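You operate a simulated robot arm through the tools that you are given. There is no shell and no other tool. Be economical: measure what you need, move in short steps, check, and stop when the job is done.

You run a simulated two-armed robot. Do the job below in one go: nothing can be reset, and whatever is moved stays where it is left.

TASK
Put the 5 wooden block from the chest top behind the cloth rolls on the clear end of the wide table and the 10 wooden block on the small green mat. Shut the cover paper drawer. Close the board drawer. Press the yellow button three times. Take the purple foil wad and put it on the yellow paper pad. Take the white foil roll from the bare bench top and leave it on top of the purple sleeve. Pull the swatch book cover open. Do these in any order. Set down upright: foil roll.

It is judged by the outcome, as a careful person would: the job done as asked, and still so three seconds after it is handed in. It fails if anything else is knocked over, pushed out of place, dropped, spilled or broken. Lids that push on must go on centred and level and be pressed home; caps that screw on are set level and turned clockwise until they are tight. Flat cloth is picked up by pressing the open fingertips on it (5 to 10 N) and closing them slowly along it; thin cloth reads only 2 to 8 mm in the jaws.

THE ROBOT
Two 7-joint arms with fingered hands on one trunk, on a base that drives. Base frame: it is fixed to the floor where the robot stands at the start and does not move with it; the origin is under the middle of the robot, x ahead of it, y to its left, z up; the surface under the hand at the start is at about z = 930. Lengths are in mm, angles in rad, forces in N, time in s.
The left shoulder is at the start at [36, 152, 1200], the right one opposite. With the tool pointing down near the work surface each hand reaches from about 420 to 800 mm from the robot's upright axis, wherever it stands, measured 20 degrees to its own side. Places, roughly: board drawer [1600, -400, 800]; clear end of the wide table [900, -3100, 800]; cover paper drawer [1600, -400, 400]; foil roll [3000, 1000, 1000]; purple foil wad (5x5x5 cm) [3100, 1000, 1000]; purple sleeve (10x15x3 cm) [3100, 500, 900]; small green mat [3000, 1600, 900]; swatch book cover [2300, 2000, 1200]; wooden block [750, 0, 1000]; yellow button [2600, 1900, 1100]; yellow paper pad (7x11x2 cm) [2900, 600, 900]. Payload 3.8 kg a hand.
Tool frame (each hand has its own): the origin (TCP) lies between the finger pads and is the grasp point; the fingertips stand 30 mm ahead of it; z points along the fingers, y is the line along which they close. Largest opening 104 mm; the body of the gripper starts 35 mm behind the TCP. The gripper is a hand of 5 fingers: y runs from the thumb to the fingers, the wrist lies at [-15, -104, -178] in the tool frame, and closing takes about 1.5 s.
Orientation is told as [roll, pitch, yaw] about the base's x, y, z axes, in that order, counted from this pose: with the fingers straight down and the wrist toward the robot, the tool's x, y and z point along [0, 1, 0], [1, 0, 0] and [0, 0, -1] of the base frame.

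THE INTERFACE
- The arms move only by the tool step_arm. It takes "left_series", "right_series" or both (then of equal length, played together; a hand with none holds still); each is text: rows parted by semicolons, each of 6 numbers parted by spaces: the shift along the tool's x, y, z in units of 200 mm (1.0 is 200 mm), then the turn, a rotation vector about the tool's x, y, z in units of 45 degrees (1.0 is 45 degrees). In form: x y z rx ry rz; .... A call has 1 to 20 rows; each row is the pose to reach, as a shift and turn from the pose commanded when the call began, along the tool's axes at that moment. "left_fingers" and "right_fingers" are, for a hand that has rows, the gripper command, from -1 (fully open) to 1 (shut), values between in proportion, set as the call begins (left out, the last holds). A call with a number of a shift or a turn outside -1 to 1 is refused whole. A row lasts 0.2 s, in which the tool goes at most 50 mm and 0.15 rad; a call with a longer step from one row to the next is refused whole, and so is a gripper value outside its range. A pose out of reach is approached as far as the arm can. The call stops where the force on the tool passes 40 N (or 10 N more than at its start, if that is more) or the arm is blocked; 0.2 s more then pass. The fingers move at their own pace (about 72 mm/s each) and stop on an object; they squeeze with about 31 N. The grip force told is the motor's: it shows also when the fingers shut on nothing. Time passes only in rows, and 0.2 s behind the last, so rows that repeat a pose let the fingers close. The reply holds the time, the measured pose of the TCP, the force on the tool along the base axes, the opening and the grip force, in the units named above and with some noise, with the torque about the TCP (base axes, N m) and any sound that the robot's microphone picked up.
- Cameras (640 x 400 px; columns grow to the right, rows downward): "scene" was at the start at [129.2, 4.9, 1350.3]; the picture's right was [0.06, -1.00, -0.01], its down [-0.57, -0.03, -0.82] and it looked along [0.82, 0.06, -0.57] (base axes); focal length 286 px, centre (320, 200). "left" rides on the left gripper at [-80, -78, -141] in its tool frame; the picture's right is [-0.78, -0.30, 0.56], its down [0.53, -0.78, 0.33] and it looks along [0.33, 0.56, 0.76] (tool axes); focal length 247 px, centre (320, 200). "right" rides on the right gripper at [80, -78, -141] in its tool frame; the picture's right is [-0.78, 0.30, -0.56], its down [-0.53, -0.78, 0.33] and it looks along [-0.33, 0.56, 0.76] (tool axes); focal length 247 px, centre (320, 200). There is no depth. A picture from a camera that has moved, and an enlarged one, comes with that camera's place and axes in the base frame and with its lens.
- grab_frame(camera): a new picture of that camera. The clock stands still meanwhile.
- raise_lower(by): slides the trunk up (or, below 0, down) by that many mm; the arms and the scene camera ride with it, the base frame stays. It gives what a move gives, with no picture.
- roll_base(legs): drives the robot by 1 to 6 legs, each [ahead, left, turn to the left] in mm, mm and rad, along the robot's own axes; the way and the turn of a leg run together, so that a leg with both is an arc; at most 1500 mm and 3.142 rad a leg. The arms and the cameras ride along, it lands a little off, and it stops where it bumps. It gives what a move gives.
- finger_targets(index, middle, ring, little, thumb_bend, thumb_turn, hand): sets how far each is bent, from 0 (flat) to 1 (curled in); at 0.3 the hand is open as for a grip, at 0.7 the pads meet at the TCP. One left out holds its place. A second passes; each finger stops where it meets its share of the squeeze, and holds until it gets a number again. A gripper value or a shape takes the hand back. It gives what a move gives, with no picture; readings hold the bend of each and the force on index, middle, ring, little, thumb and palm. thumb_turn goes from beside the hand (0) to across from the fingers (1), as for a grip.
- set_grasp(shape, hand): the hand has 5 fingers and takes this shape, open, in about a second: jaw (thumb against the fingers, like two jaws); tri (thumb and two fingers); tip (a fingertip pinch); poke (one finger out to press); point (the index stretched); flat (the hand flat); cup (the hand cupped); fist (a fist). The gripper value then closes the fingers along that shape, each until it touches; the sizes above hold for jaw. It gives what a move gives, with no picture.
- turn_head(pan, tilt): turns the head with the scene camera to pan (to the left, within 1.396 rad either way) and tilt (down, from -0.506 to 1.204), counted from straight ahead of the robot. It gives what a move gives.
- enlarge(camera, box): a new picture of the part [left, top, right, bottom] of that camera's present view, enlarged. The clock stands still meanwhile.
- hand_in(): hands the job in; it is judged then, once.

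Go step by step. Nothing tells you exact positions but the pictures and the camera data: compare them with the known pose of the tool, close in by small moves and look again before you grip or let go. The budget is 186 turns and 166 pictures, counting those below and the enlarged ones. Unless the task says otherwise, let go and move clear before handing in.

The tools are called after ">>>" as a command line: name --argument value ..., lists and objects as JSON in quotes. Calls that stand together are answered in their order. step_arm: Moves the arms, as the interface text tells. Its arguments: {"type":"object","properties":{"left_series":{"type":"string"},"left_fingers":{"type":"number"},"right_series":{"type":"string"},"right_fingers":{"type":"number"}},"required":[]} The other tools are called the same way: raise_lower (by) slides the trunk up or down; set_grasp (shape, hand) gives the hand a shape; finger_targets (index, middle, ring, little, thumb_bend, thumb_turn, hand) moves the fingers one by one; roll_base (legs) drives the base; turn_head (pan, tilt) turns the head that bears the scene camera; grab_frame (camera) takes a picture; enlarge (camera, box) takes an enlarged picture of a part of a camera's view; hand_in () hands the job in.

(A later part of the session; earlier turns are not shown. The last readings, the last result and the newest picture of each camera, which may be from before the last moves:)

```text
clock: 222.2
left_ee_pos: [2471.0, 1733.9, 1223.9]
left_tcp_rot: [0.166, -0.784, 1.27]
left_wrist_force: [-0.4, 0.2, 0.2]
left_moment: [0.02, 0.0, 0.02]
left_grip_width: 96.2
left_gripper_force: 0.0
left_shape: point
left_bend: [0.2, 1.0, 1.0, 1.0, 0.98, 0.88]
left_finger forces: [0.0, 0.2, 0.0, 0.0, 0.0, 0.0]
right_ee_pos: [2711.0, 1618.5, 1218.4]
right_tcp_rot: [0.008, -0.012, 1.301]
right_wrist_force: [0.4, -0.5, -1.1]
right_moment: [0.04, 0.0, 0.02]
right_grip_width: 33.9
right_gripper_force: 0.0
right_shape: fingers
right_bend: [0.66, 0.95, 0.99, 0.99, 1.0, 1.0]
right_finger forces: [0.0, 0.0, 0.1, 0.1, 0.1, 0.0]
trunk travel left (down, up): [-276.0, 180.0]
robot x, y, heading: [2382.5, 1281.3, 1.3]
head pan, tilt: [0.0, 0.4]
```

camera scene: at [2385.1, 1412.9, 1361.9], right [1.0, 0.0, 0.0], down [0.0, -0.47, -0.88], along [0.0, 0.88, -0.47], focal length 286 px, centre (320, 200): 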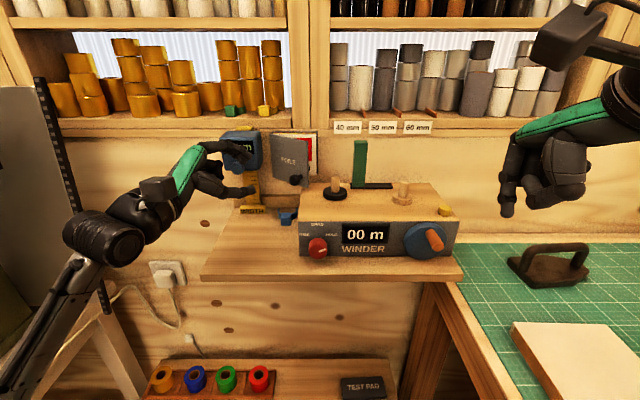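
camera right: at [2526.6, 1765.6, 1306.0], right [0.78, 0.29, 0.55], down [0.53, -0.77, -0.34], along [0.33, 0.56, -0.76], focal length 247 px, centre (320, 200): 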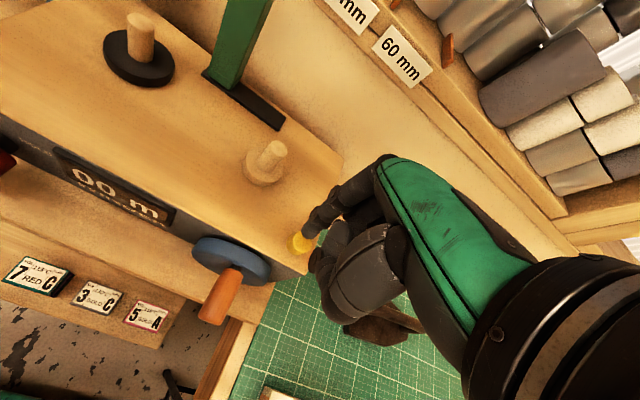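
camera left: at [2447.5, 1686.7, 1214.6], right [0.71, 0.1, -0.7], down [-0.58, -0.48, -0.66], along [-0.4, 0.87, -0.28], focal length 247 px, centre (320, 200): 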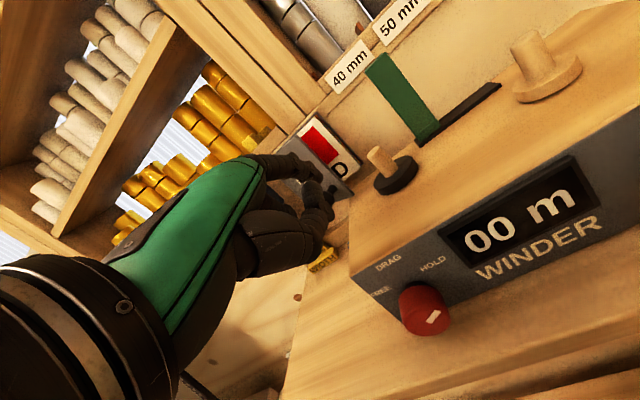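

>>> step_arm --left_series "0.12 0 0.02 0.06 0.006 -0.055; 0.24 -0.01 0.1 0.12 0.012 -0.11; 0.33 -0.015 0.22 0.18 0.018 -0.165; 0.41 -0.02 0.35 0.24 0.025 -0.22; 0.469 -0.023 0.47 0.24 0.025 -0.22; 0.469 -0.023 0.47 0.24 0.025 -0.22"

>>> grab_frame --camera "left"

>>> turn_head --pan 0.28 --tilt 0.4

>>> grab_frame --camera "scene"

```text
clock: 223.6
left_ee_pos: [2371.6, 1822.6, 1169.8]
left_tcp_rot: [0.073, -0.64, 1.514]
left_wrist_force: [0.5, 0.6, -0.9]
left_moment: [-0.01, 0.01, -0.03]
left_grip_width: 96.0
left_gripper_force: 0.1
left_shape: point
left_bend: [0.2, 1.0, 1.0, 1.0, 0.98, 0.88]
left_finger forces: [0.0, 0.0, 0.1, 0.0, 0.0, 0.1]
right_ee_pos: [2709.1, 1618.1, 1218.6]
right_tcp_rot: [0.006, -0.011, 1.298]
right_wrist_force: [1.1, -0.1, -0.1]
right_moment: [0.01, 0.02, -0.01]
right_grip_width: 33.9
right_gripper_force: 0.1
right_shape: fingers
right_bend: [0.66, 0.95, 0.99, 0.99, 1.0, 1.0]
right_finger forces: [0.0, 0.1, 0.1, 0.0, 0.0, 0.1]
trunk travel left (down, up): [-276.0, 180.0]
robot x, y, heading: [2382.0, 1283.2, 1.3]
head pan, tilt: [0.0, 0.4]
```

```text
54 pictures are left
camera left: at [2451.6, 1676.1, 1231.9], right [0.74, 0.08, -0.67], down [-0.58, -0.42, -0.7], along [-0.34, 0.91, -0.26], focal length 247 px, centre (320, 200)
```

left: 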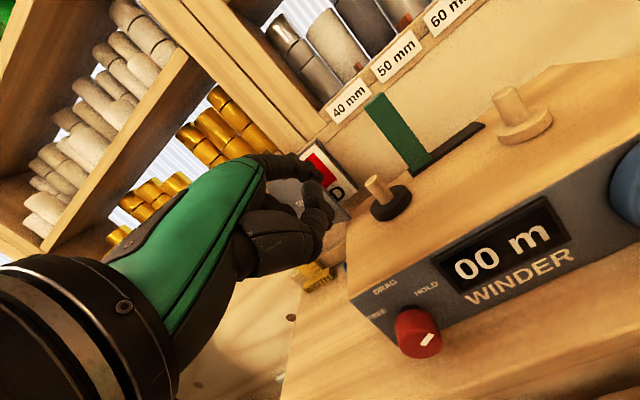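

```text
clock: 224.4
left_ee_pos: [2371.5, 1822.7, 1169.1]
left_tcp_rot: [0.072, -0.639, 1.512]
left_wrist_force: [-0.4, -0.8, 1.1]
left_moment: [-0.01, 0.02, 0.05]
left_grip_width: 96.0
left_gripper_force: 0.0
left_shape: point
left_bend: [0.2, 1.0, 1.0, 1.0, 0.98, 0.88]
left_finger forces: [0.0, 0.0, 0.0, 0.0, 0.2, 0.1]
right_ee_pos: [2708.7, 1618.8, 1217.6]
right_tcp_rot: [0.008, -0.011, 1.302]
right_wrist_force: [0.7, -0.7, -0.3]
right_moment: [0.0, -0.01, -0.01]
right_grip_width: 33.9
right_gripper_force: 0.1
right_shape: fingers
right_bend: [0.66, 0.95, 0.99, 0.99, 1.0, 1.0]
right_finger forces: [0.1, 0.0, 0.0, 0.1, 0.1, 0.0]
trunk travel left (down, up): [-276.0, 180.0]
robot x, y, heading: [2380.6, 1279.7, 1.296]
head pan, tilt: [0.279, 0.4]
```

```text
53 pictures are left
camera scene: at [2389.9, 1413.0, 1362.3], right [1.0, 0.01, -0.02], down [-0.02, -0.47, -0.89], along [-0.02, 0.89, -0.46], focal length 286 px, centre (320, 200)
```

scene: 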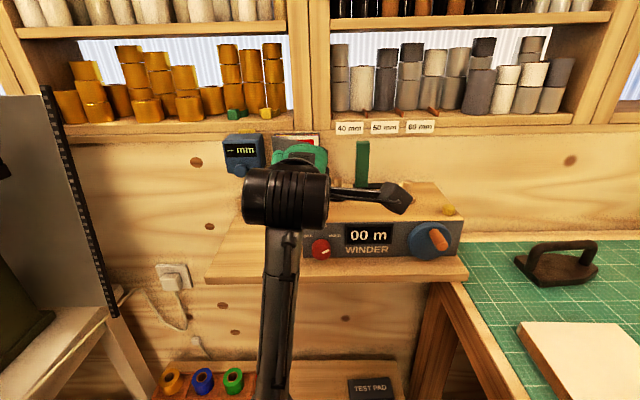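

>>> enlarge --camera "left" --box '[230, 110, 430, 270]'

```text
2.50 times, centred on (330, 190) of left
camera zoom: at [2451.7, 1675.8, 1231.4], right [0.74, 0.08, -0.67], down [-0.58, -0.42, -0.7], along [-0.34, 0.91, -0.26], focal length 617 px, centre (295, 225)
```

zoom: 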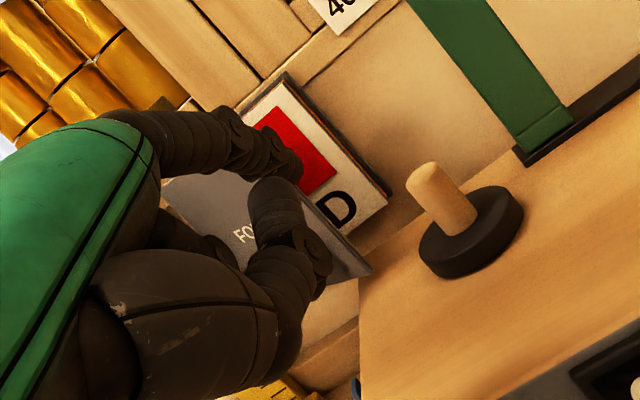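

The index tip is at about [2380, 1910, 1185], just right of the free edge. I'll reach 45 mm past it and sweep left to swing the cover open.

>>> step_arm --left_series "0.007 0.09 0.068 0 0 0; 0.0135 0.18 0.135 0 0 0; 0.07 0.175 0.13 0 0 0; 0.132 0.166 0.125 0 0 0; 0.17 0.155 0.117 0 0 0; 0.21 0.142 0.108 0 0 0; 0.245 0.124 0.095 0 0 0; 0.281 0.106 0.082 0 0 0; 0.32 0.084 0.066 0 0 0; 0.358 0.062 0.05 0 0 0; 0.41 0.05 0.04 0 0 0; 0.46 0.037 0.031 0 0 0; 0.5 0.035 0.03 0 0 0; 0.55 0.033 0.029 0 0 0; 0.55 0.033 0.029 0 0 0"

>>> grab_frame --camera "left"

>>> enlarge --camera "scene" --box '[200, 100, 440, 260]'

```text
clock: 227.6
left_ee_pos: [2271.4, 1830.7, 1165.3]
left_tcp_rot: [0.024, -0.61, 1.519]
left_wrist_force: [-0.4, -0.2, -0.8]
left_moment: [0.0, 0.02, -0.04]
left_grip_width: 96.0
left_gripper_force: 0.0
left_shape: point
left_bend: [0.2, 1.0, 1.0, 1.0, 0.98, 0.88]
left_finger forces: [0.1, 0.0, 0.0, 0.0, 0.0, 0.0]
right_ee_pos: [2709.3, 1618.7, 1217.4]
right_tcp_rot: [0.007, -0.009, 1.3]
right_wrist_force: [1.1, 0.0, -0.5]
right_moment: [0.0, -0.03, 0.01]
right_grip_width: 34.1
right_gripper_force: 0.2
right_shape: fingers
right_bend: [0.66, 0.95, 0.99, 0.99, 1.0, 1.0]
right_finger forces: [0.0, 0.0, 0.0, 0.0, 0.1, 0.1]
trunk travel left (down, up): [-276.0, 180.0]
robot x, y, heading: [2378.4, 1285.1, 1.304]
head pan, tilt: [0.279, 0.4]
```

```text
51 pictures are left
camera left: at [2346.7, 1682.5, 1235.3], right [0.77, 0.05, -0.64], down [-0.56, -0.42, -0.71], along [-0.31, 0.9, -0.3], focal length 247 px, centre (320, 200)
```

left: 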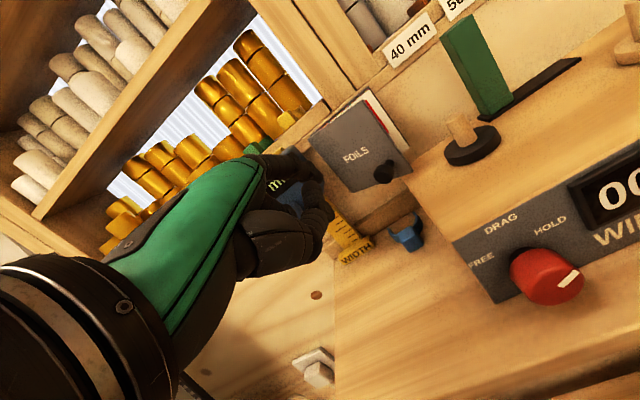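

```text
2.50 times, centred on (320, 180) of scene
camera zoom: at [2390.1, 1412.9, 1362.3], right [1.0, 0.01, -0.02], down [-0.02, -0.46, -0.89], along [-0.02, 0.89, -0.46], focal length 715 px, centre (320, 250)
```

zoom: 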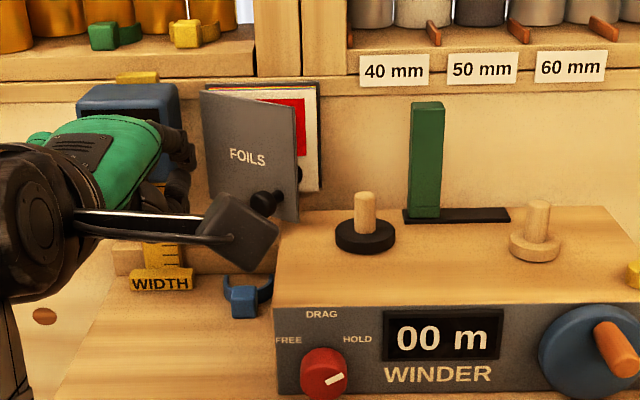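

The finger passed over/in front of the cover. I'll retreat, pitch the hand so the fingertip sits lower, and reach deeper.

>>> step_arm --left_series "0 -0.123 -0.086 0 0 0; 0 -0.246 -0.171 0 0 0; -0.14 -0.24 -0.167 0.08 0 0; -0.28 -0.235 -0.163 0.16 0 0; -0.42 -0.23 -0.159 0.25 0 0; -0.535 -0.225 -0.155 0.33 0 0; -0.535 -0.225 -0.155 0.33 0 0"

>>> step_arm --left_series "0 0.15 0.055 0 0 0; 0 0.28 0.102 0 0 0; 0 0.28 0.102 0 0 0"

>>> enlarge --camera "left" --box '[230, 90, 450, 270]'

```text
clock: 229.2
left_ee_pos: [2362.0, 1776.8, 1158.5]
left_tcp_rot: [0.079, -0.364, 1.54]
left_wrist_force: [-0.5, -0.6, 0.5]
left_moment: [0.01, 0.01, -0.01]
left_grip_width: 96.2
left_gripper_force: 0.1
left_shape: point
left_bend: [0.2, 1.0, 1.0, 1.0, 0.98, 0.88]
left_finger forces: [0.0, 0.1, 0.0, 0.1, 0.1, 0.0]
left hand out of reach, approached as far as the arm can: row 2, 3
right_ee_pos: [2708.1, 1619.1, 1218.1]
right_tcp_rot: [0.007, -0.012, 1.301]
right_wrist_force: [0.4, -0.4, -0.7]
right_moment: [0.03, -0.01, 0.01]
right_grip_width: 33.8
right_gripper_force: 0.0
right_shape: fingers
right_bend: [0.66, 0.95, 0.99, 0.99, 1.0, 1.0]
right_finger forces: [0.1, 0.0, 0.0, 0.0, 0.0, 0.0]
trunk travel left (down, up): [-276.0, 180.0]
robot x, y, heading: [2384.0, 1284.8, 1.304]
head pan, tilt: [0.279, 0.4]
```

```text
clock: 230.0
left_ee_pos: [2373.4, 1834.3, 1162.1]
left_tcp_rot: [0.045, -0.357, 1.534]
left_wrist_force: [-0.6, -0.1, 0.6]
left_moment: [-0.01, 0.0, 0.01]
left_grip_width: 95.9
left_gripper_force: 0.1
left_shape: point
left_bend: [0.2, 1.0, 1.0, 1.0, 0.98, 0.88]
left_finger forces: [0.0, 0.1, 0.0, 0.1, 0.0, 0.1]
right_ee_pos: [2708.8, 1618.5, 1217.6]
right_tcp_rot: [0.007, -0.01, 1.299]
right_wrist_force: [-0.1, 0.4, -0.3]
right_moment: [-0.02, 0.0, 0.02]
right_grip_width: 33.9
right_gripper_force: 0.1
right_shape: fingers
right_bend: [0.66, 0.95, 0.99, 0.99, 1.0, 1.0]
right_finger forces: [0.0, 0.0, 0.0, 0.0, 0.1, 0.0]
trunk travel left (down, up): [-276.0, 180.0]
robot x, y, heading: [2382.6, 1286.0, 1.303]
head pan, tilt: [0.279, 0.4]
```

```text
2.22 times, centred on (340, 180) of left
camera zoom: at [2452.9, 1711.4, 1263.5], right [0.75, -0.1, -0.66], down [-0.57, -0.6, -0.56], along [-0.34, 0.79, -0.5], focal length 549 px, centre (276, 244)
```

zoom: 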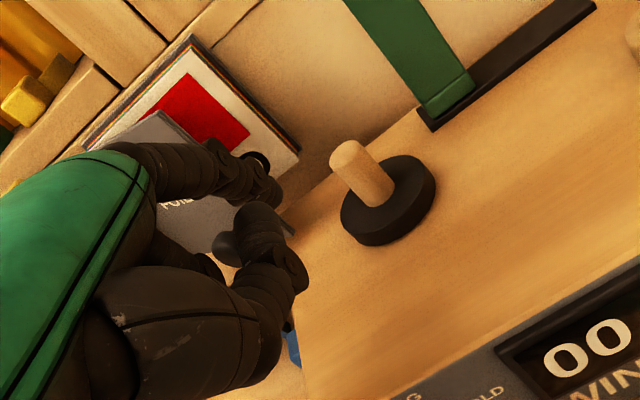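

The tip is now at about [2380, 1922, 1155], clearly below the cover's top. Advance 45 mm deeper, then sweep left.

>>> step_arm --left_series "0.004 0.1 0.04 0 0 0; 0.009 0.211 0.079 0 0 0; 0.08 0.198 0.073 0 0 0; 0.158 0.182 0.0655 0 0 0; 0.207 0.152 0.054 0 0 0; 0.256 0.122 0.042 0 0 0; 0.305 0.092 0.03 0 0 0; 0.353 0.0625 0.0175 0 0 0; 0.4 0.042 0.009 0 0 0; 0.452 0.0215 0 0 0 0; 0.506 0.02 -0.001 0 0 0; 0.56 0.018 -0.003 0 0 0; 0.56 0.018 -0.003 0 0 0"

>>> enlarge --camera "scene" --box '[200, 100, 440, 260]'

```text
clock: 232.8
left_ee_pos: [2268.2, 1838.1, 1167.4]
left_tcp_rot: [0.021, -0.352, 1.525]
left_wrist_force: [-0.4, 0.2, 0.7]
left_moment: [0.03, 0.0, 0.01]
left_grip_width: 95.9
left_gripper_force: 0.0
left_shape: point
left_bend: [0.2, 1.0, 1.0, 1.0, 0.98, 0.88]
left_finger forces: [0.1, 0.1, 0.0, 0.0, 0.1, 0.0]
right_ee_pos: [2711.0, 1619.6, 1217.1]
right_tcp_rot: [0.005, -0.01, 1.301]
right_wrist_force: [-0.4, -0.8, -0.4]
right_moment: [0.02, 0.0, -0.04]
right_grip_width: 33.7
right_gripper_force: 0.1
right_shape: fingers
right_bend: [0.66, 0.95, 0.99, 0.99, 1.0, 1.0]
right_finger forces: [0.0, 0.0, 0.0, 0.1, 0.1, 0.0]
trunk travel left (down, up): [-276.0, 180.0]
robot x, y, heading: [2381.7, 1277.2, 1.303]
head pan, tilt: [0.279, 0.4]
```

```text
2.50 times, centred on (320, 180) of scene
camera zoom: at [2390.1, 1412.9, 1362.3], right [1.0, 0.01, -0.02], down [-0.02, -0.47, -0.89], along [-0.02, 0.89, -0.46], focal length 715 px, centre (320, 250)
```

zoom: 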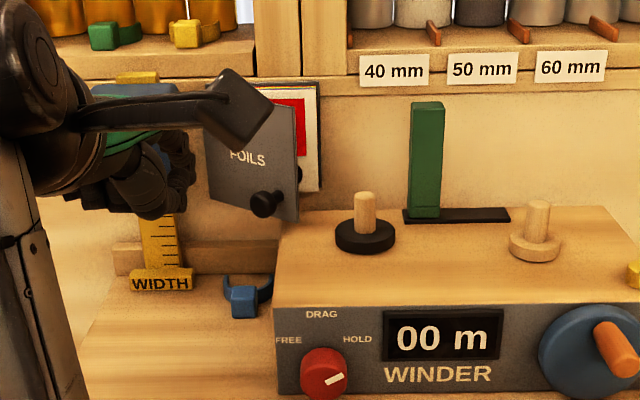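

Still in front of it: the fingertip is shorter than I assumed. Repeat with a deeper reach, and look before sweeping.

>>> step_arm --left_series "-0.006 -0.14 -0.05 0 0 0; -0.012 -0.281 -0.105 0 0 0; -0.14 -0.275 -0.1 0 0 0; -0.28 -0.27 -0.097 0 0 0; -0.42 -0.266 -0.093 0 0 0; -0.55 -0.262 -0.09 0 0 0; -0.55 -0.262 -0.09 0 0 0"

>>> step_arm --left_series "0 0.15 0.056 0 0 0; 0 0.3 0.112 0 0 0; 0 0.45 0.168 0 0 0; 0 0.57 0.213 0 0 0; 0 0.57 0.213 0 0 0"

>>> enlarge --camera "left" --box '[230, 90, 450, 270]'

```text
clock: 234.4
left_ee_pos: [2374.0, 1778.8, 1165.5]
left_tcp_rot: [0.026, -0.356, 1.531]
left_wrist_force: [-0.1, 0.2, 0.1]
left_moment: [-0.02, 0.01, -0.01]
left_grip_width: 96.1
left_gripper_force: 0.1
left_shape: point
left_bend: [0.2, 1.0, 1.0, 1.0, 0.98, 0.88]
left_finger forces: [0.1, 0.0, 0.1, 0.0, 0.0, 0.0]
right_ee_pos: [2710.2, 1619.0, 1217.8]
right_tcp_rot: [0.007, -0.01, 1.3]
right_wrist_force: [-0.1, 0.8, -0.1]
right_moment: [-0.01, -0.03, 0.0]
right_grip_width: 33.8
right_gripper_force: 0.0
right_shape: fingers
right_bend: [0.66, 0.95, 0.99, 0.99, 1.0, 1.0]
right_finger forces: [0.1, 0.0, 0.0, 0.1, 0.0, 0.1]
trunk travel left (down, up): [-276.0, 180.0]
robot x, y, heading: [2378.0, 1281.2, 1.3]
head pan, tilt: [0.279, 0.4]
```

```text
clock: 235.6
left_ee_pos: [2382.1, 1899.3, 1163.7]
left_tcp_rot: [0.022, -0.352, 1.527]
left_wrist_force: [-0.2, -0.1, 0.4]
left_moment: [-0.02, 0.0, 0.0]
left_grip_width: 96.0
left_gripper_force: 0.2
left_shape: point
left_bend: [0.2, 1.0, 1.0, 1.0, 0.98, 0.88]
left_finger forces: [0.0, 0.1, 0.1, 0.0, 0.1, 0.1]
right_ee_pos: [2709.5, 1618.8, 1217.2]
right_tcp_rot: [0.007, -0.01, 1.3]
right_wrist_force: [-1.0, -0.3, 0.3]
right_moment: [0.0, -0.03, 0.01]
right_grip_width: 34.1
right_gripper_force: 0.0
right_shape: fingers
right_bend: [0.66, 0.95, 0.99, 0.99, 1.0, 1.0]
right_finger forces: [0.0, 0.0, 0.0, 0.1, 0.0, 0.1]
trunk travel left (down, up): [-276.0, 180.0]
robot x, y, heading: [2381.4, 1282.7, 1.302]
head pan, tilt: [0.279, 0.4]
```

```text
2.22 times, centred on (340, 180) of left
camera zoom: at [2457.8, 1775.7, 1268.0], right [0.76, -0.11, -0.64], down [-0.57, -0.59, -0.57], along [-0.31, 0.8, -0.52], focal length 549 px, centre (276, 244)
```

zoom: 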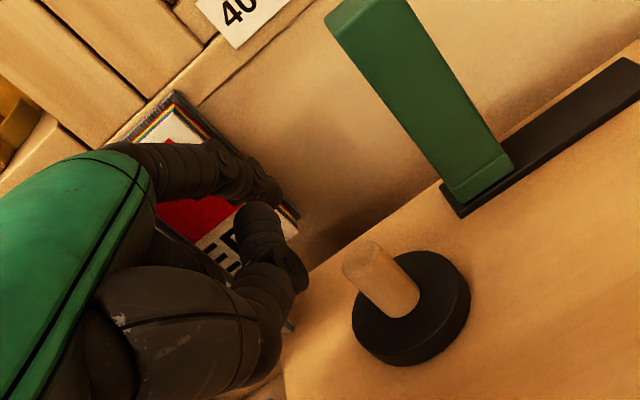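

Now the index finger is over the swatch page, behind the cover edge. Sweeping left.

>>> step_arm --left_series "0.075 -0.01 -0.005 0 0 0; 0.15 -0.019 -0.01 0 0 0; 0.2 -0.046 -0.021 0 0 0; 0.25 -0.074 -0.032 0 0 0; 0.3 -0.106 -0.045 0 0 0; 0.35 -0.139 -0.058 0 0 0; 0.4 -0.162 -0.067 0 0 0; 0.45 -0.185 -0.077 0 0 0; 0.505 -0.19 -0.08 0 0 0; 0.56 -0.198 -0.083 0 0 0; 0.605 -0.194 -0.083 0 0 0; 0.65 -0.19 -0.083 0 0 0"

>>> enlarge --camera "scene" --box '[180, 100, 420, 260]'

>>> grab_frame --camera "left"

```text
clock: 238.2
left_ee_pos: [2250.6, 1864.8, 1168.1]
left_tcp_rot: [0.024, -0.35, 1.523]
left_wrist_force: [4.7, -1.4, 0.2]
left_moment: [0.02, 0.08, -0.28]
left_grip_width: 0.1
left_gripper_force: 0.1
left_shape: point
left_bend: [0.2, 1.0, 1.0, 1.0, 0.98, 0.88]
left_finger forces: [5.0, 0.0, 0.1, 0.1, 0.1, 0.0]
right_ee_pos: [2709.9, 1619.3, 1217.1]
right_tcp_rot: [0.008, -0.01, 1.3]
right_wrist_force: [-0.4, 0.0, -0.2]
right_moment: [-0.01, 0.0, -0.01]
right_grip_width: 33.8
right_gripper_force: 0.2
right_shape: fingers
right_bend: [0.66, 0.95, 0.99, 0.99, 1.0, 1.0]
right_finger forces: [0.0, 0.0, 0.1, 0.0, 0.0, 0.0]
trunk travel left (down, up): [-276.0, 180.0]
robot x, y, heading: [2380.1, 1282.4, 1.301]
head pan, tilt: [0.279, 0.4]
```

```text
2.50 times, centred on (300, 180) of scene
camera zoom: at [2391.4, 1412.8, 1362.3], right [1.0, 0.01, -0.03], down [-0.02, -0.46, -0.89], along [-0.02, 0.89, -0.46], focal length 715 px, centre (370, 250)
```

zoom: 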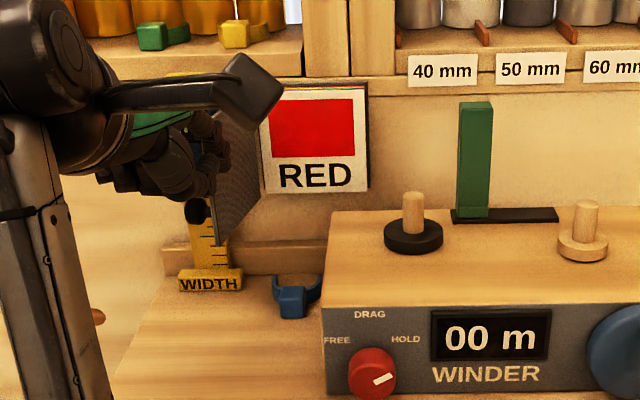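

```text
45 pictures are left
camera left: at [2326.6, 1739.7, 1272.6], right [0.76, -0.12, -0.64], down [-0.57, -0.59, -0.57], along [-0.31, 0.8, -0.52], focal length 247 px, centre (320, 200)
```

left: 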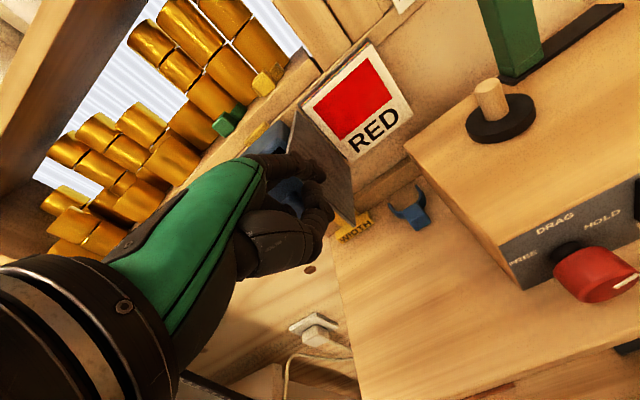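

The cover is fully open, with RED showing. Backing the finger out.

>>> step_arm --left_series "-0.1 0 0 0 0 0; -0.15 -0.15 -0.056 0 0 0; -0.15 -0.3 -0.112 0 0 0; -0.15 -0.4 -0.25 0 0 0; -0.15 -0.5 -0.35 0 0 0; -0.15 -0.5 -0.35 0 0 0"

>>> enlarge --camera "scene" --box '[180, 100, 480, 280]'

```text
clock: 239.6
left_ee_pos: [2273.0, 1752.0, 1195.2]
left_tcp_rot: [0.025, -0.364, 1.533]
left_wrist_force: [-0.1, 0.5, -0.7]
left_moment: [0.0, -0.04, 0.02]
left_grip_width: 96.0
left_gripper_force: 0.0
left_shape: point
left_bend: [0.2, 1.0, 1.0, 1.0, 0.98, 0.88]
left_finger forces: [0.1, 0.0, 0.1, 0.0, 0.0, 0.0]
left hand out of reach, approached as far as the arm can: row 5, 6
right_ee_pos: [2708.2, 1619.9, 1217.0]
right_tcp_rot: [0.008, -0.009, 1.301]
right_wrist_force: [-0.6, -0.1, -0.1]
right_moment: [0.0, -0.02, 0.0]
right_grip_width: 34.0
right_gripper_force: 0.0
right_shape: fingers
right_bend: [0.66, 0.95, 0.99, 0.99, 1.0, 1.0]
right_finger forces: [0.0, 0.1, 0.1, 0.1, 0.0, 0.0]
trunk travel left (down, up): [-276.0, 180.0]
robot x, y, heading: [2380.7, 1281.1, 1.3]
head pan, tilt: [0.279, 0.4]
```

```text
2.13 times, centred on (330, 190) of scene
camera zoom: at [2388.5, 1414.0, 1362.2], right [1.0, 0.01, -0.02], down [-0.02, -0.47, -0.88], along [-0.02, 0.88, -0.47], focal length 610 px, centre (299, 221)
```

zoom: 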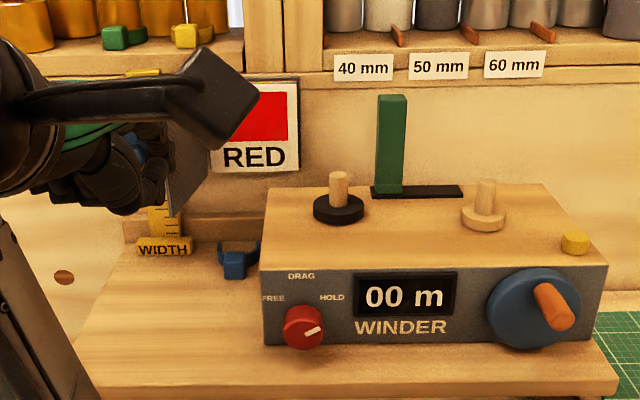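

The swatch book is open and staying so. Now I back off, restore both hands to jaw shape, and turn to the long bench.

>>> roll_base --legs '[[-300, 0, 0]]'

>>> step_arm --left_series "0 0 -0.05 0.15 0 0; 0 0 -0.1 0.3 0 0; 0 0 -0.1 0.46 0 0; 0 0 -0.1 0.46 0 0"

>>> set_grasp --shape "jaw" --hand "left"

>>> set_grasp --shape "jaw" --hand "right"

>>> roll_base --legs '[[0, 0, -1.3]]'

>>> turn_head --pan 0.0 --tilt 0.55

>>> grab_frame --camera "scene"

```text
clock: 241.6
left_ee_pos: [2195.8, 1468.8, 1193.9]
left_tcp_rot: [0.031, -0.358, 1.534]
left_wrist_force: [0.2, 0.3, -0.7]
left_moment: [-0.01, 0.0, -0.01]
left_grip_width: 96.1
left_gripper_force: 0.0
left_shape: point
left_bend: [0.2, 1.0, 1.0, 1.0, 0.98, 0.88]
left_finger forces: [0.0, 0.0, 0.0, 0.0, 0.0, 0.0]
right_ee_pos: [2631.1, 1337.0, 1216.8]
right_tcp_rot: [0.008, -0.009, 1.303]
right_wrist_force: [0.0, -0.7, 0.2]
right_moment: [-0.02, -0.01, 0.02]
right_grip_width: 34.1
right_gripper_force: 0.1
right_shape: fingers
right_bend: [0.66, 0.95, 0.99, 0.99, 1.0, 1.0]
right_finger forces: [0.0, 0.1, 0.0, 0.0, 0.0, 0.0]
trunk travel left (down, up): [-276.0, 180.0]
robot x, y, heading: [2304.9, 1000.5, 1.305]
head pan, tilt: [0.279, 0.4]
```

```text
clock: 242.6
left_ee_pos: [2187.0, 1551.4, 1150.6]
left_tcp_rot: [0.027, 0.0, 1.543]
left_wrist_force: [-0.4, 0.3, -0.1]
left_moment: [0.02, 0.02, 0.0]
left_grip_width: 95.8
left_gripper_force: 0.1
left_shape: point
left_bend: [0.2, 1.0, 1.0, 1.0, 0.98, 0.88]
left_finger forces: [0.0, 0.1, 0.0, 0.0, 0.0, 0.1]
left hand out of reach, approached as far as the arm can: row 1, 2, 3, 4
right_ee_pos: [2632.1, 1336.4, 1217.6]
right_tcp_rot: [0.009, -0.011, 1.301]
right_wrist_force: [0.0, -0.2, -0.2]
right_moment: [-0.01, 0.0, 0.0]
right_grip_width: 33.8
right_gripper_force: 0.0
right_shape: fingers
right_bend: [0.66, 0.95, 0.99, 0.99, 1.0, 1.0]
right_finger forces: [0.1, 0.1, 0.0, 0.0, 0.0, 0.1]
trunk travel left (down, up): [-276.0, 180.0]
robot x, y, heading: [2302.3, 998.5, 1.302]
head pan, tilt: [0.279, 0.4]
```

```text
clock: 243.5
left_ee_pos: [2186.8, 1552.3, 1150.3]
left_tcp_rot: [0.026, -0.001, 1.545]
left_wrist_force: [-0.2, 0.4, 0.4]
left_moment: [0.01, -0.05, 0.01]
left_grip_width: 103.8
left_gripper_force: 0.1
left_shape: jaw
left_bend: [0.3, 0.3, 0.3, 0.3, 0.3, 0.97]
left_finger forces: [0.0, 0.1, 0.1, 0.1, 0.0, 0.1]
right_ee_pos: [2629.8, 1336.8, 1218.9]
right_tcp_rot: [0.007, -0.011, 1.302]
right_wrist_force: [0.4, 0.5, 0.3]
right_moment: [0.04, -0.01, 0.03]
right_grip_width: 34.0
right_gripper_force: 0.2
right_shape: fingers
right_bend: [0.66, 0.95, 0.99, 0.99, 1.0, 1.0]
right_finger forces: [0.1, 0.0, 0.1, 0.0, 0.0, 0.1]
trunk travel left (down, up): [-276.0, 180.0]
robot x, y, heading: [2303.1, 997.7, 1.306]
head pan, tilt: [0.279, 0.4]
```

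```text
clock: 244.4
left_ee_pos: [2186.8, 1553.8, 1151.0]
left_tcp_rot: [0.029, 0.0, 1.544]
left_wrist_force: [0.7, 0.8, -0.1]
left_moment: [-0.01, 0.02, 0.03]
left_grip_width: 103.7
left_gripper_force: 0.1
left_shape: jaw
left_bend: [0.3, 0.3, 0.3, 0.3, 0.3, 0.97]
left_finger forces: [0.0, 0.0, 0.1, 0.1, 0.0, 0.0]
right_ee_pos: [2632.0, 1337.5, 1216.7]
right_tcp_rot: [0.007, -0.011, 1.301]
right_wrist_force: [-0.5, 0.4, 0.6]
right_moment: [-0.02, 0.0, 0.0]
right_grip_width: 103.8
right_gripper_force: 0.1
right_shape: jaw
right_bend: [0.3, 0.3, 0.3, 0.3, 0.3, 0.98]
right_finger forces: [0.0, 0.1, 0.1, 0.0, 0.0, 0.0]
trunk travel left (down, up): [-276.0, 180.0]
robot x, y, heading: [2301.1, 997.6, 1.306]
head pan, tilt: [0.279, 0.4]
```

```text
clock: 248.0
left_ee_pos: [2803.6, 1263.8, 1151.0]
left_tcp_rot: [0.027, 0.0, 0.252]
left_wrist_force: [0.8, -0.3, -0.7]
left_moment: [0.01, -0.02, -0.01]
left_grip_width: 103.7
left_gripper_force: 0.1
left_shape: jaw
left_bend: [0.3, 0.3, 0.3, 0.3, 0.3, 0.97]
left_finger forces: [0.0, 0.0, 0.0, 0.0, 0.0, 0.0]
right_ee_pos: [2717.1, 777.6, 1218.0]
right_tcp_rot: [0.008, -0.009, 0.008]
right_wrist_force: [0.7, -0.5, -0.1]
right_moment: [-0.01, -0.02, 0.0]
right_grip_width: 103.9
right_gripper_force: 0.1
right_shape: jaw
right_bend: [0.3, 0.3, 0.3, 0.3, 0.3, 0.98]
right_finger forces: [0.0, 0.1, 0.1, 0.0, 0.0, 0.1]
trunk travel left (down, up): [-276.0, 180.0]
robot x, y, heading: [2299.2, 997.8, 0.01]
head pan, tilt: [0.279, 0.4]
```

```text
clock: 248.8
left_ee_pos: [2804.3, 1263.8, 1149.8]
left_tcp_rot: [0.027, 0.001, 0.252]
left_wrist_force: [-0.8, -0.5, 0.2]
left_moment: [0.02, 0.02, 0.02]
left_grip_width: 103.6
left_gripper_force: 0.1
left_shape: jaw
left_bend: [0.3, 0.3, 0.3, 0.3, 0.3, 0.97]
left_finger forces: [0.0, 0.1, 0.0, 0.1, 0.1, 0.0]
right_ee_pos: [2716.7, 775.9, 1216.6]
right_tcp_rot: [0.006, -0.01, 0.009]
right_wrist_force: [0.4, -0.6, -0.2]
right_moment: [-0.02, 0.02, -0.01]
right_grip_width: 103.9
right_gripper_force: 0.1
right_shape: jaw
right_bend: [0.3, 0.3, 0.3, 0.3, 0.3, 0.98]
right_finger forces: [0.1, 0.0, 0.0, 0.1, 0.0, 0.0]
trunk travel left (down, up): [-276.0, 180.0]
robot x, y, heading: [2302.2, 1000.8, 0.007]
head pan, tilt: [0.0, 0.55]
```

```text
43 pictures are left
camera scene: at [2431.1, 1000.1, 1348.6], right [0.01, -1.0, 0.0], down [-0.59, -0.01, -0.8], along [0.8, 0.01, -0.59], focal length 286 px, centre (320, 200)
```

scene: 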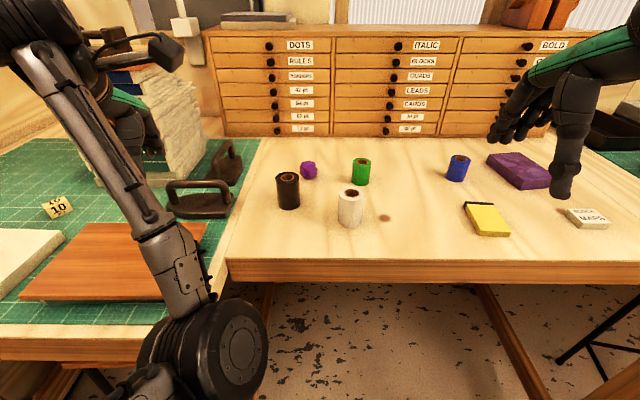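

Refined positions: foil roll [2921, 938] (top ≈ 1006), wad [3102, 1038], pad [2910, 644], sleeve [3098, 475], bench top ≈ 930. I'll work with the left hand from y ≈ 795.

>>> roll_base --legs '[[0, -205, 0], [118, 0, 0]]'

>>> step_arm --left_series "-0.1 0.1 0 0 0 0.1; -0.15 0.25 0 0 0 0.2; -0.15 0.4 0 0 0 0.32; -0.15 0.5 0.05 0 0 0.32; -0.15 0.5 0.05 0 0 0.32"

>>> grab_frame --camera "scene"

>>> grab_frame --camera "left"

```text
clock: 251.3
left_ee_pos: [2920.8, 1058.3, 1150.6]
left_tcp_rot: [0.029, -0.002, 0.252]
left_wrist_force: [-1.0, 0.2, 0.2]
left_moment: [0.0, -0.01, 0.0]
left_grip_width: 103.7
left_gripper_force: 0.0
left_shape: jaw
left_bend: [0.3, 0.3, 0.3, 0.3, 0.3, 0.97]
left_finger forces: [0.0, 0.0, 0.0, 0.0, 0.0, 0.1]
right_ee_pos: [2834.2, 572.5, 1217.1]
right_tcp_rot: [0.008, -0.008, 0.007]
right_wrist_force: [-0.3, 0.2, -0.1]
right_moment: [0.0, 0.01, -0.05]
right_grip_width: 103.9
right_gripper_force: 0.0
right_shape: jaw
right_bend: [0.3, 0.3, 0.3, 0.3, 0.3, 0.98]
right_finger forces: [0.1, 0.1, 0.0, 0.0, 0.0, 0.1]
trunk travel left (down, up): [-276.0, 180.0]
robot x, y, heading: [2421.0, 793.2, 0.012]
head pan, tilt: [0.0, 0.55]
```

```text
clock: 252.5
left_ee_pos: [3024.7, 1054.7, 1140.5]
left_tcp_rot: [0.028, 0.007, 0.002]
left_wrist_force: [0.7, -0.7, 0.1]
left_moment: [0.01, -0.03, -0.02]
left_grip_width: 103.7
left_gripper_force: 0.0
left_shape: jaw
left_bend: [0.3, 0.3, 0.3, 0.3, 0.3, 0.97]
left_finger forces: [0.1, 0.0, 0.0, 0.0, 0.1, 0.1]
right_ee_pos: [2834.5, 572.5, 1217.1]
right_tcp_rot: [0.007, -0.01, 0.009]
right_wrist_force: [0.1, -0.1, 0.3]
right_moment: [-0.03, 0.0, 0.03]
right_grip_width: 103.8
right_gripper_force: 0.0
right_shape: jaw
right_bend: [0.3, 0.3, 0.3, 0.3, 0.3, 0.98]
right_finger forces: [0.0, 0.0, 0.0, 0.0, 0.1, 0.1]
trunk travel left (down, up): [-276.0, 180.0]
robot x, y, heading: [2420.8, 791.5, 0.012]
head pan, tilt: [0.0, 0.55]
```

```text
42 pictures are left
camera scene: at [2549.2, 795.2, 1348.6], right [0.01, -1.0, 0.0], down [-0.59, -0.01, -0.8], along [0.8, 0.01, -0.59], focal length 286 px, centre (320, 200)
```

scene: 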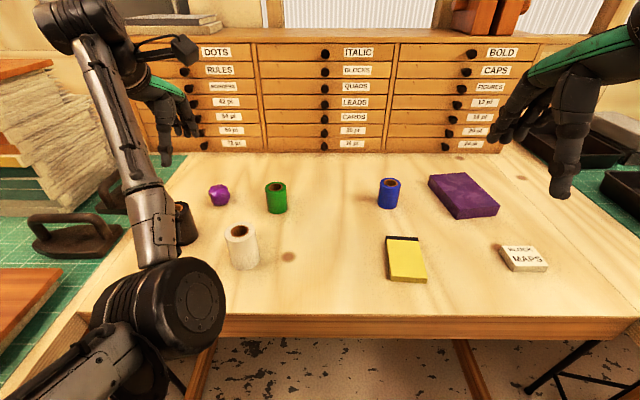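

```text
41 pictures are left
camera left: at [2947.0, 972.0, 1279.0], right [-0.3, -0.76, -0.58], down [-0.78, 0.54, -0.31], along [0.55, 0.35, -0.76], focal length 247 px, centre (320, 200)
```

left: 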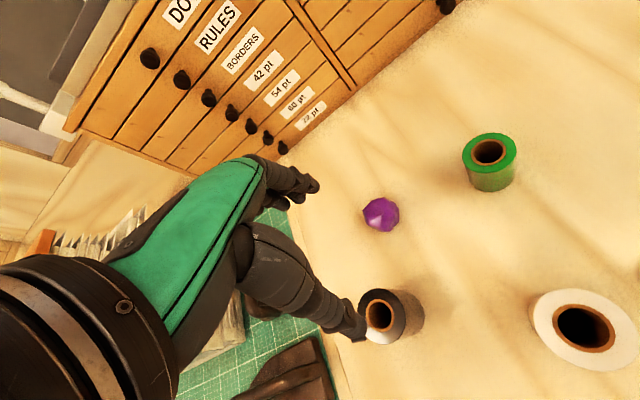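

>>> raise_lower --by -60

>>> step_arm --left_series "-0.03 0.18 0 0 0 0; -0.068 0.367 0 0 0 0; -0.068 0.367 0.2 0 0 0; -0.068 0.367 0.38 0 0 0; -0.068 0.367 0.5 0 0 0; -0.068 0.367 0.57 0 0 0; -0.068 0.367 0.57 0 0 0"

>>> grab_frame --camera "left"

```text
clock: 253.5
left_ee_pos: [3025.3, 1055.0, 1079.9]
left_tcp_rot: [0.028, 0.005, -0.001]
left_wrist_force: [0.0, -0.7, 0.4]
left_moment: [-0.01, -0.01, 0.01]
left_grip_width: 103.8
left_gripper_force: 0.1
left_shape: jaw
left_bend: [0.3, 0.3, 0.3, 0.3, 0.3, 0.97]
left_finger forces: [0.0, 0.1, 0.0, 0.0, 0.0, 0.0]
right_ee_pos: [2834.5, 572.9, 1157.9]
right_tcp_rot: [0.007, -0.012, 0.009]
right_wrist_force: [-1.1, 0.3, 0.6]
right_moment: [0.05, -0.03, -0.04]
right_grip_width: 103.7
right_gripper_force: 0.0
right_shape: jaw
right_bend: [0.3, 0.3, 0.3, 0.3, 0.3, 0.98]
right_finger forces: [0.1, 0.0, 0.1, 0.0, 0.0, 0.1]
trunk travel left (down, up): [-216.0, 240.0]
robot x, y, heading: [2423.1, 797.2, 0.008]
head pan, tilt: [0.0, 0.55]
```

```text
clock: 255.1
left_ee_pos: [3099.4, 1045.2, 965.2]
left_tcp_rot: [0.027, 0.005, 0.003]
left_wrist_force: [-0.6, 0.2, 3.7]
left_moment: [0.05, -0.21, 0.04]
left_grip_width: 103.4
left_gripper_force: 0.0
left_shape: jaw
left_bend: [0.3, 0.3, 0.3, 0.3, 0.3, 0.97]
left_finger forces: [0.0, 4.1, 0.0, 0.1, 0.0, 0.1]
right_ee_pos: [2834.8, 572.9, 1158.0]
right_tcp_rot: [0.006, -0.01, 0.01]
right_wrist_force: [0.0, 0.0, -0.5]
right_moment: [0.02, 0.01, -0.05]
right_grip_width: 104.0
right_gripper_force: 0.0
right_shape: jaw
right_bend: [0.3, 0.3, 0.3, 0.3, 0.3, 0.98]
right_finger forces: [0.1, 0.1, 0.0, 0.1, 0.0, 0.1]
trunk travel left (down, up): [-216.0, 240.0]
robot x, y, heading: [2421.2, 795.5, 0.008]
head pan, tilt: [0.0, 0.55]
```

```text
40 pictures are left
camera left: at [3021.5, 962.0, 1104.9], right [-0.3, -0.76, -0.58], down [-0.78, 0.54, -0.31], along [0.55, 0.36, -0.75], focal length 247 px, centre (320, 200)
```

left: 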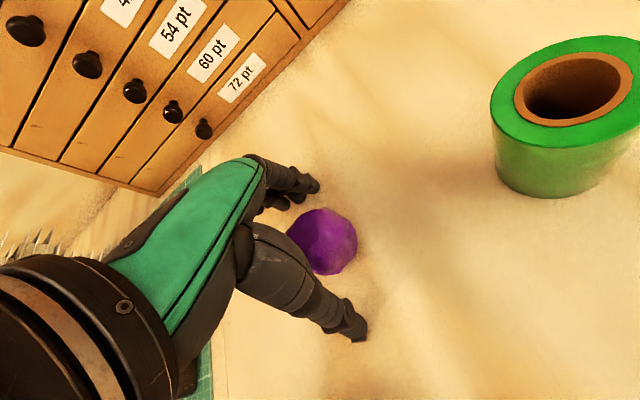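

The wad sits between the fingers. Raise 4 mm and close moderately.

>>> step_arm --left_series "0 0 -0.02 0 0 0; 0 0 -0.02 0 0 0; 0 0 -0.02 0 0 0; 0 0 -0.02 0 0 0; 0 0 -0.02 0 0 0; 0 0 -0.02 0 0 0; 0 0 -0.02 0 0 0" --left_fingers 0.3

>>> step_arm --left_series "0 0 -0.15 0 0 0; 0 0 -0.35 0 0 0; 0 0 -0.55 0 0 0; 0 0 -0.75 0 0 0; 0 -0.15 -0.8 0 0 0; 0 -0.35 -0.8 0 0 0; 0 -0.55 -0.8 0 0 0; 0 -0.7 -0.8 0 0 0"

>>> grab_frame --camera "left"

```text
clock: 256.7
left_ee_pos: [3100.6, 1044.4, 968.1]
left_tcp_rot: [0.027, 0.006, -0.001]
left_wrist_force: [-0.6, -0.3, 1.0]
left_moment: [-0.02, 0.0, -0.01]
left_grip_width: 36.3
left_gripper_force: 30.5
left_shape: jaw
left_bend: [0.74, 0.54, 0.57, 0.53, 0.74, 1.0]
left_finger forces: [17.2, 9.0, 0.0, 0.1, 25.3, 0.1]
right_ee_pos: [2835.0, 571.7, 1159.1]
right_tcp_rot: [0.008, -0.012, 0.008]
right_wrist_force: [0.3, 0.4, 0.3]
right_moment: [0.03, -0.04, -0.01]
right_grip_width: 103.9
right_gripper_force: 0.1
right_shape: jaw
right_bend: [0.3, 0.3, 0.3, 0.3, 0.3, 0.98]
right_finger forces: [0.0, 0.0, 0.0, 0.0, 0.1, 0.0]
trunk travel left (down, up): [-216.0, 240.0]
robot x, y, heading: [2424.0, 796.2, 0.012]
head pan, tilt: [0.0, 0.55]
```

```text
clock: 258.5
left_ee_pos: [2959.7, 1039.4, 1129.4]
left_tcp_rot: [0.028, 0.01, 0.0]
left_wrist_force: [0.4, -0.8, -0.8]
left_moment: [-0.01, 0.03, -0.01]
left_grip_width: 35.9
left_gripper_force: 31.1
left_shape: jaw
left_bend: [0.74, 0.54, 0.57, 0.53, 0.74, 1.0]
left_finger forces: [17.2, 9.2, 0.0, 0.0, 25.3, 0.0]
right_ee_pos: [2835.2, 571.2, 1158.4]
right_tcp_rot: [0.007, -0.012, 0.008]
right_wrist_force: [0.5, -0.5, -0.3]
right_moment: [0.0, -0.02, -0.04]
right_grip_width: 103.4
right_gripper_force: 0.0
right_shape: jaw
right_bend: [0.3, 0.3, 0.3, 0.3, 0.3, 0.98]
right_finger forces: [0.0, 0.0, 0.0, 0.1, 0.0, 0.1]
trunk travel left (down, up): [-216.0, 240.0]
robot x, y, heading: [2422.5, 794.5, 0.009]
head pan, tilt: [0.0, 0.55]
```

```text
39 pictures are left
camera left: at [2882.5, 955.5, 1268.9], right [-0.3, -0.76, -0.58], down [-0.78, 0.54, -0.31], along [0.55, 0.36, -0.76], focal length 247 px, centre (320, 200)
```

left: 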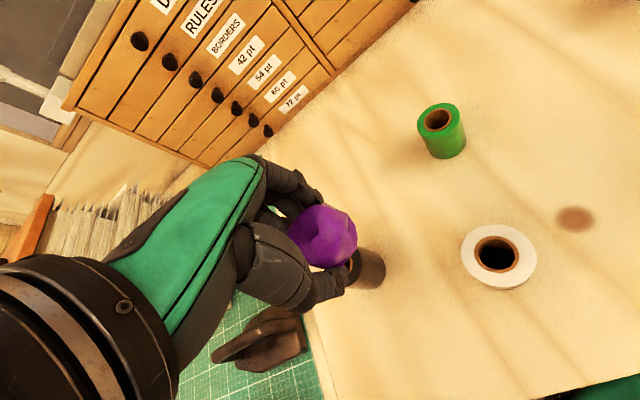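

Wad held. Driving right to the pad.

>>> roll_base --legs '[[0, -365, -0.01]]'

>>> grab_frame --camera "left"

>>> grab_frame --camera "scene"

```text
clock: 260.8
left_ee_pos: [2965.2, 673.0, 1128.3]
left_tcp_rot: [0.028, 0.008, -0.014]
left_wrist_force: [-0.2, 0.3, 0.0]
left_moment: [0.02, 0.0, 0.0]
left_grip_width: 35.8
left_gripper_force: 31.1
left_shape: jaw
left_bend: [0.74, 0.54, 0.57, 0.53, 0.74, 1.0]
left_finger forces: [17.2, 9.2, 0.0, 0.1, 25.2, 0.0]
right_ee_pos: [2833.3, 207.8, 1158.2]
right_tcp_rot: [0.008, -0.012, -0.005]
right_wrist_force: [-0.2, -0.5, -0.4]
right_moment: [-0.02, -0.02, 0.01]
right_grip_width: 103.9
right_gripper_force: 0.1
right_shape: jaw
right_bend: [0.3, 0.3, 0.3, 0.3, 0.3, 0.98]
right_finger forces: [0.0, 0.0, 0.0, 0.0, 0.1, 0.0]
trunk travel left (down, up): [-216.0, 240.0]
robot x, y, heading: [2424.0, 436.2, -0.006]
head pan, tilt: [0.0, 0.55]
```

```text
38 pictures are left
camera left: at [2887.5, 591.5, 1268.9], right [-0.31, -0.76, -0.58], down [-0.77, 0.55, -0.31], along [0.56, 0.35, -0.76], focal length 247 px, centre (320, 200)
```

left: 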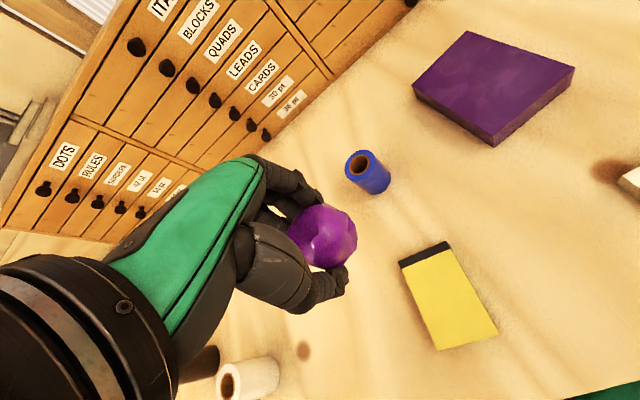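

```text
37 pictures are left
camera scene: at [2579.0, 435.6, 1278.0], right [0.0, -1.0, 0.0], down [-0.65, 0.0, -0.76], along [0.76, 0.0, -0.65], focal length 286 px, centre (320, 200)
```

scene: 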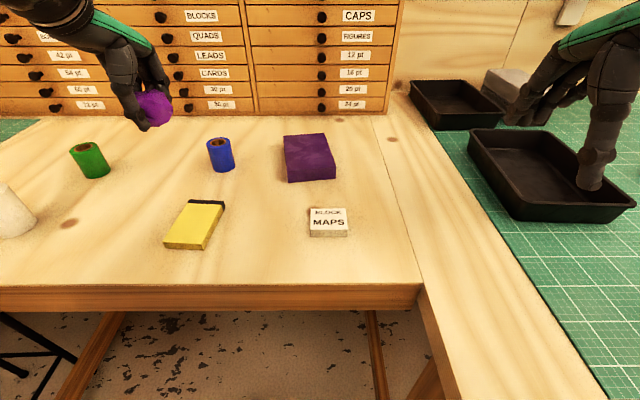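

The pad centre is at about [2910, 637]. Positioning above and lowering to contact.

>>> step_arm --left_series "-0.09 -0.13 0 0 0 0; -0.18 -0.275 0.05 0 0 0; -0.18 -0.275 0.25 0 0 0; -0.18 -0.275 0.45 0 0 0; -0.18 -0.275 0.55 0 0 0; -0.18 -0.275 0.55 0 0 0"

>>> grab_frame --camera "left"

```text
clock: 262.2
left_ee_pos: [2907.8, 641.2, 1018.8]
left_tcp_rot: [0.028, 0.007, -0.014]
left_wrist_force: [0.1, 0.4, -0.6]
left_moment: [0.0, 0.01, -0.04]
left_grip_width: 35.7
left_gripper_force: 30.0
left_shape: jaw
left_bend: [0.74, 0.54, 0.57, 0.53, 0.74, 1.0]
left_finger forces: [17.3, 9.1, 0.1, 0.0, 25.1, 0.0]
right_ee_pos: [2832.7, 207.2, 1157.5]
right_tcp_rot: [0.006, -0.011, -0.005]
right_wrist_force: [-0.2, 0.3, 0.0]
right_moment: [0.0, -0.03, -0.02]
right_grip_width: 103.8
right_gripper_force: 0.0
right_shape: jaw
right_bend: [0.3, 0.3, 0.3, 0.3, 0.3, 0.98]
right_finger forces: [0.0, 0.0, 0.1, 0.1, 0.0, 0.0]
trunk travel left (down, up): [-216.0, 240.0]
robot x, y, heading: [2421.7, 439.5, -0.005]
head pan, tilt: [0.0, 0.55]
```

```text
36 pictures are left
camera left: at [2830.4, 559.1, 1157.9], right [-0.31, -0.76, -0.58], down [-0.77, 0.55, -0.31], along [0.56, 0.35, -0.76], focal length 247 px, centre (320, 200)
```

left: 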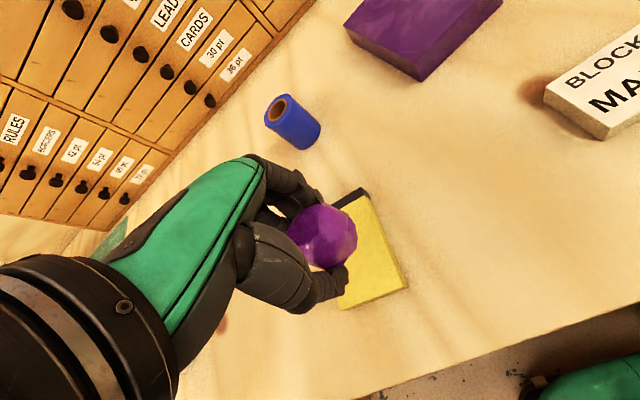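

>>> step_arm --left_series "0 0.04 0.08 0 0 0; 0 0.04 0.12 0 0 0; 0 0.04 0.135 0 0 0; 0 0.04 0.145 0 0 0; 0 0.04 0.155 0 0 0; 0 0.04 0.165 0 0 0; 0 0.04 0.175 0 0 0; 0 0.04 0.185 0 0 0"

```text
clock: 264.0
left_ee_pos: [2917.4, 641.8, 982.6]
left_tcp_rot: [0.028, 0.002, -0.013]
left_wrist_force: [-1.3, 0.8, 6.9]
left_moment: [0.02, -0.18, 0.01]
left_grip_width: 35.6
left_gripper_force: 31.3
left_shape: jaw
left_bend: [0.74, 0.54, 0.57, 0.53, 0.74, 1.0]
left_finger forces: [17.3, 9.6, 0.0, 0.1, 25.9, 0.1]
right_ee_pos: [2830.8, 207.9, 1157.1]
right_tcp_rot: [0.007, -0.01, -0.006]
right_wrist_force: [-0.3, 0.1, -0.3]
right_moment: [0.0, 0.01, -0.02]
right_grip_width: 103.8
right_gripper_force: 0.1
right_shape: jaw
right_bend: [0.3, 0.3, 0.3, 0.3, 0.3, 0.98]
right_finger forces: [0.0, 0.1, 0.0, 0.0, 0.1, 0.0]
trunk travel left (down, up): [-216.0, 240.0]
robot x, y, heading: [2424.1, 438.0, 0.001]
head pan, tilt: [0.0, 0.55]
```

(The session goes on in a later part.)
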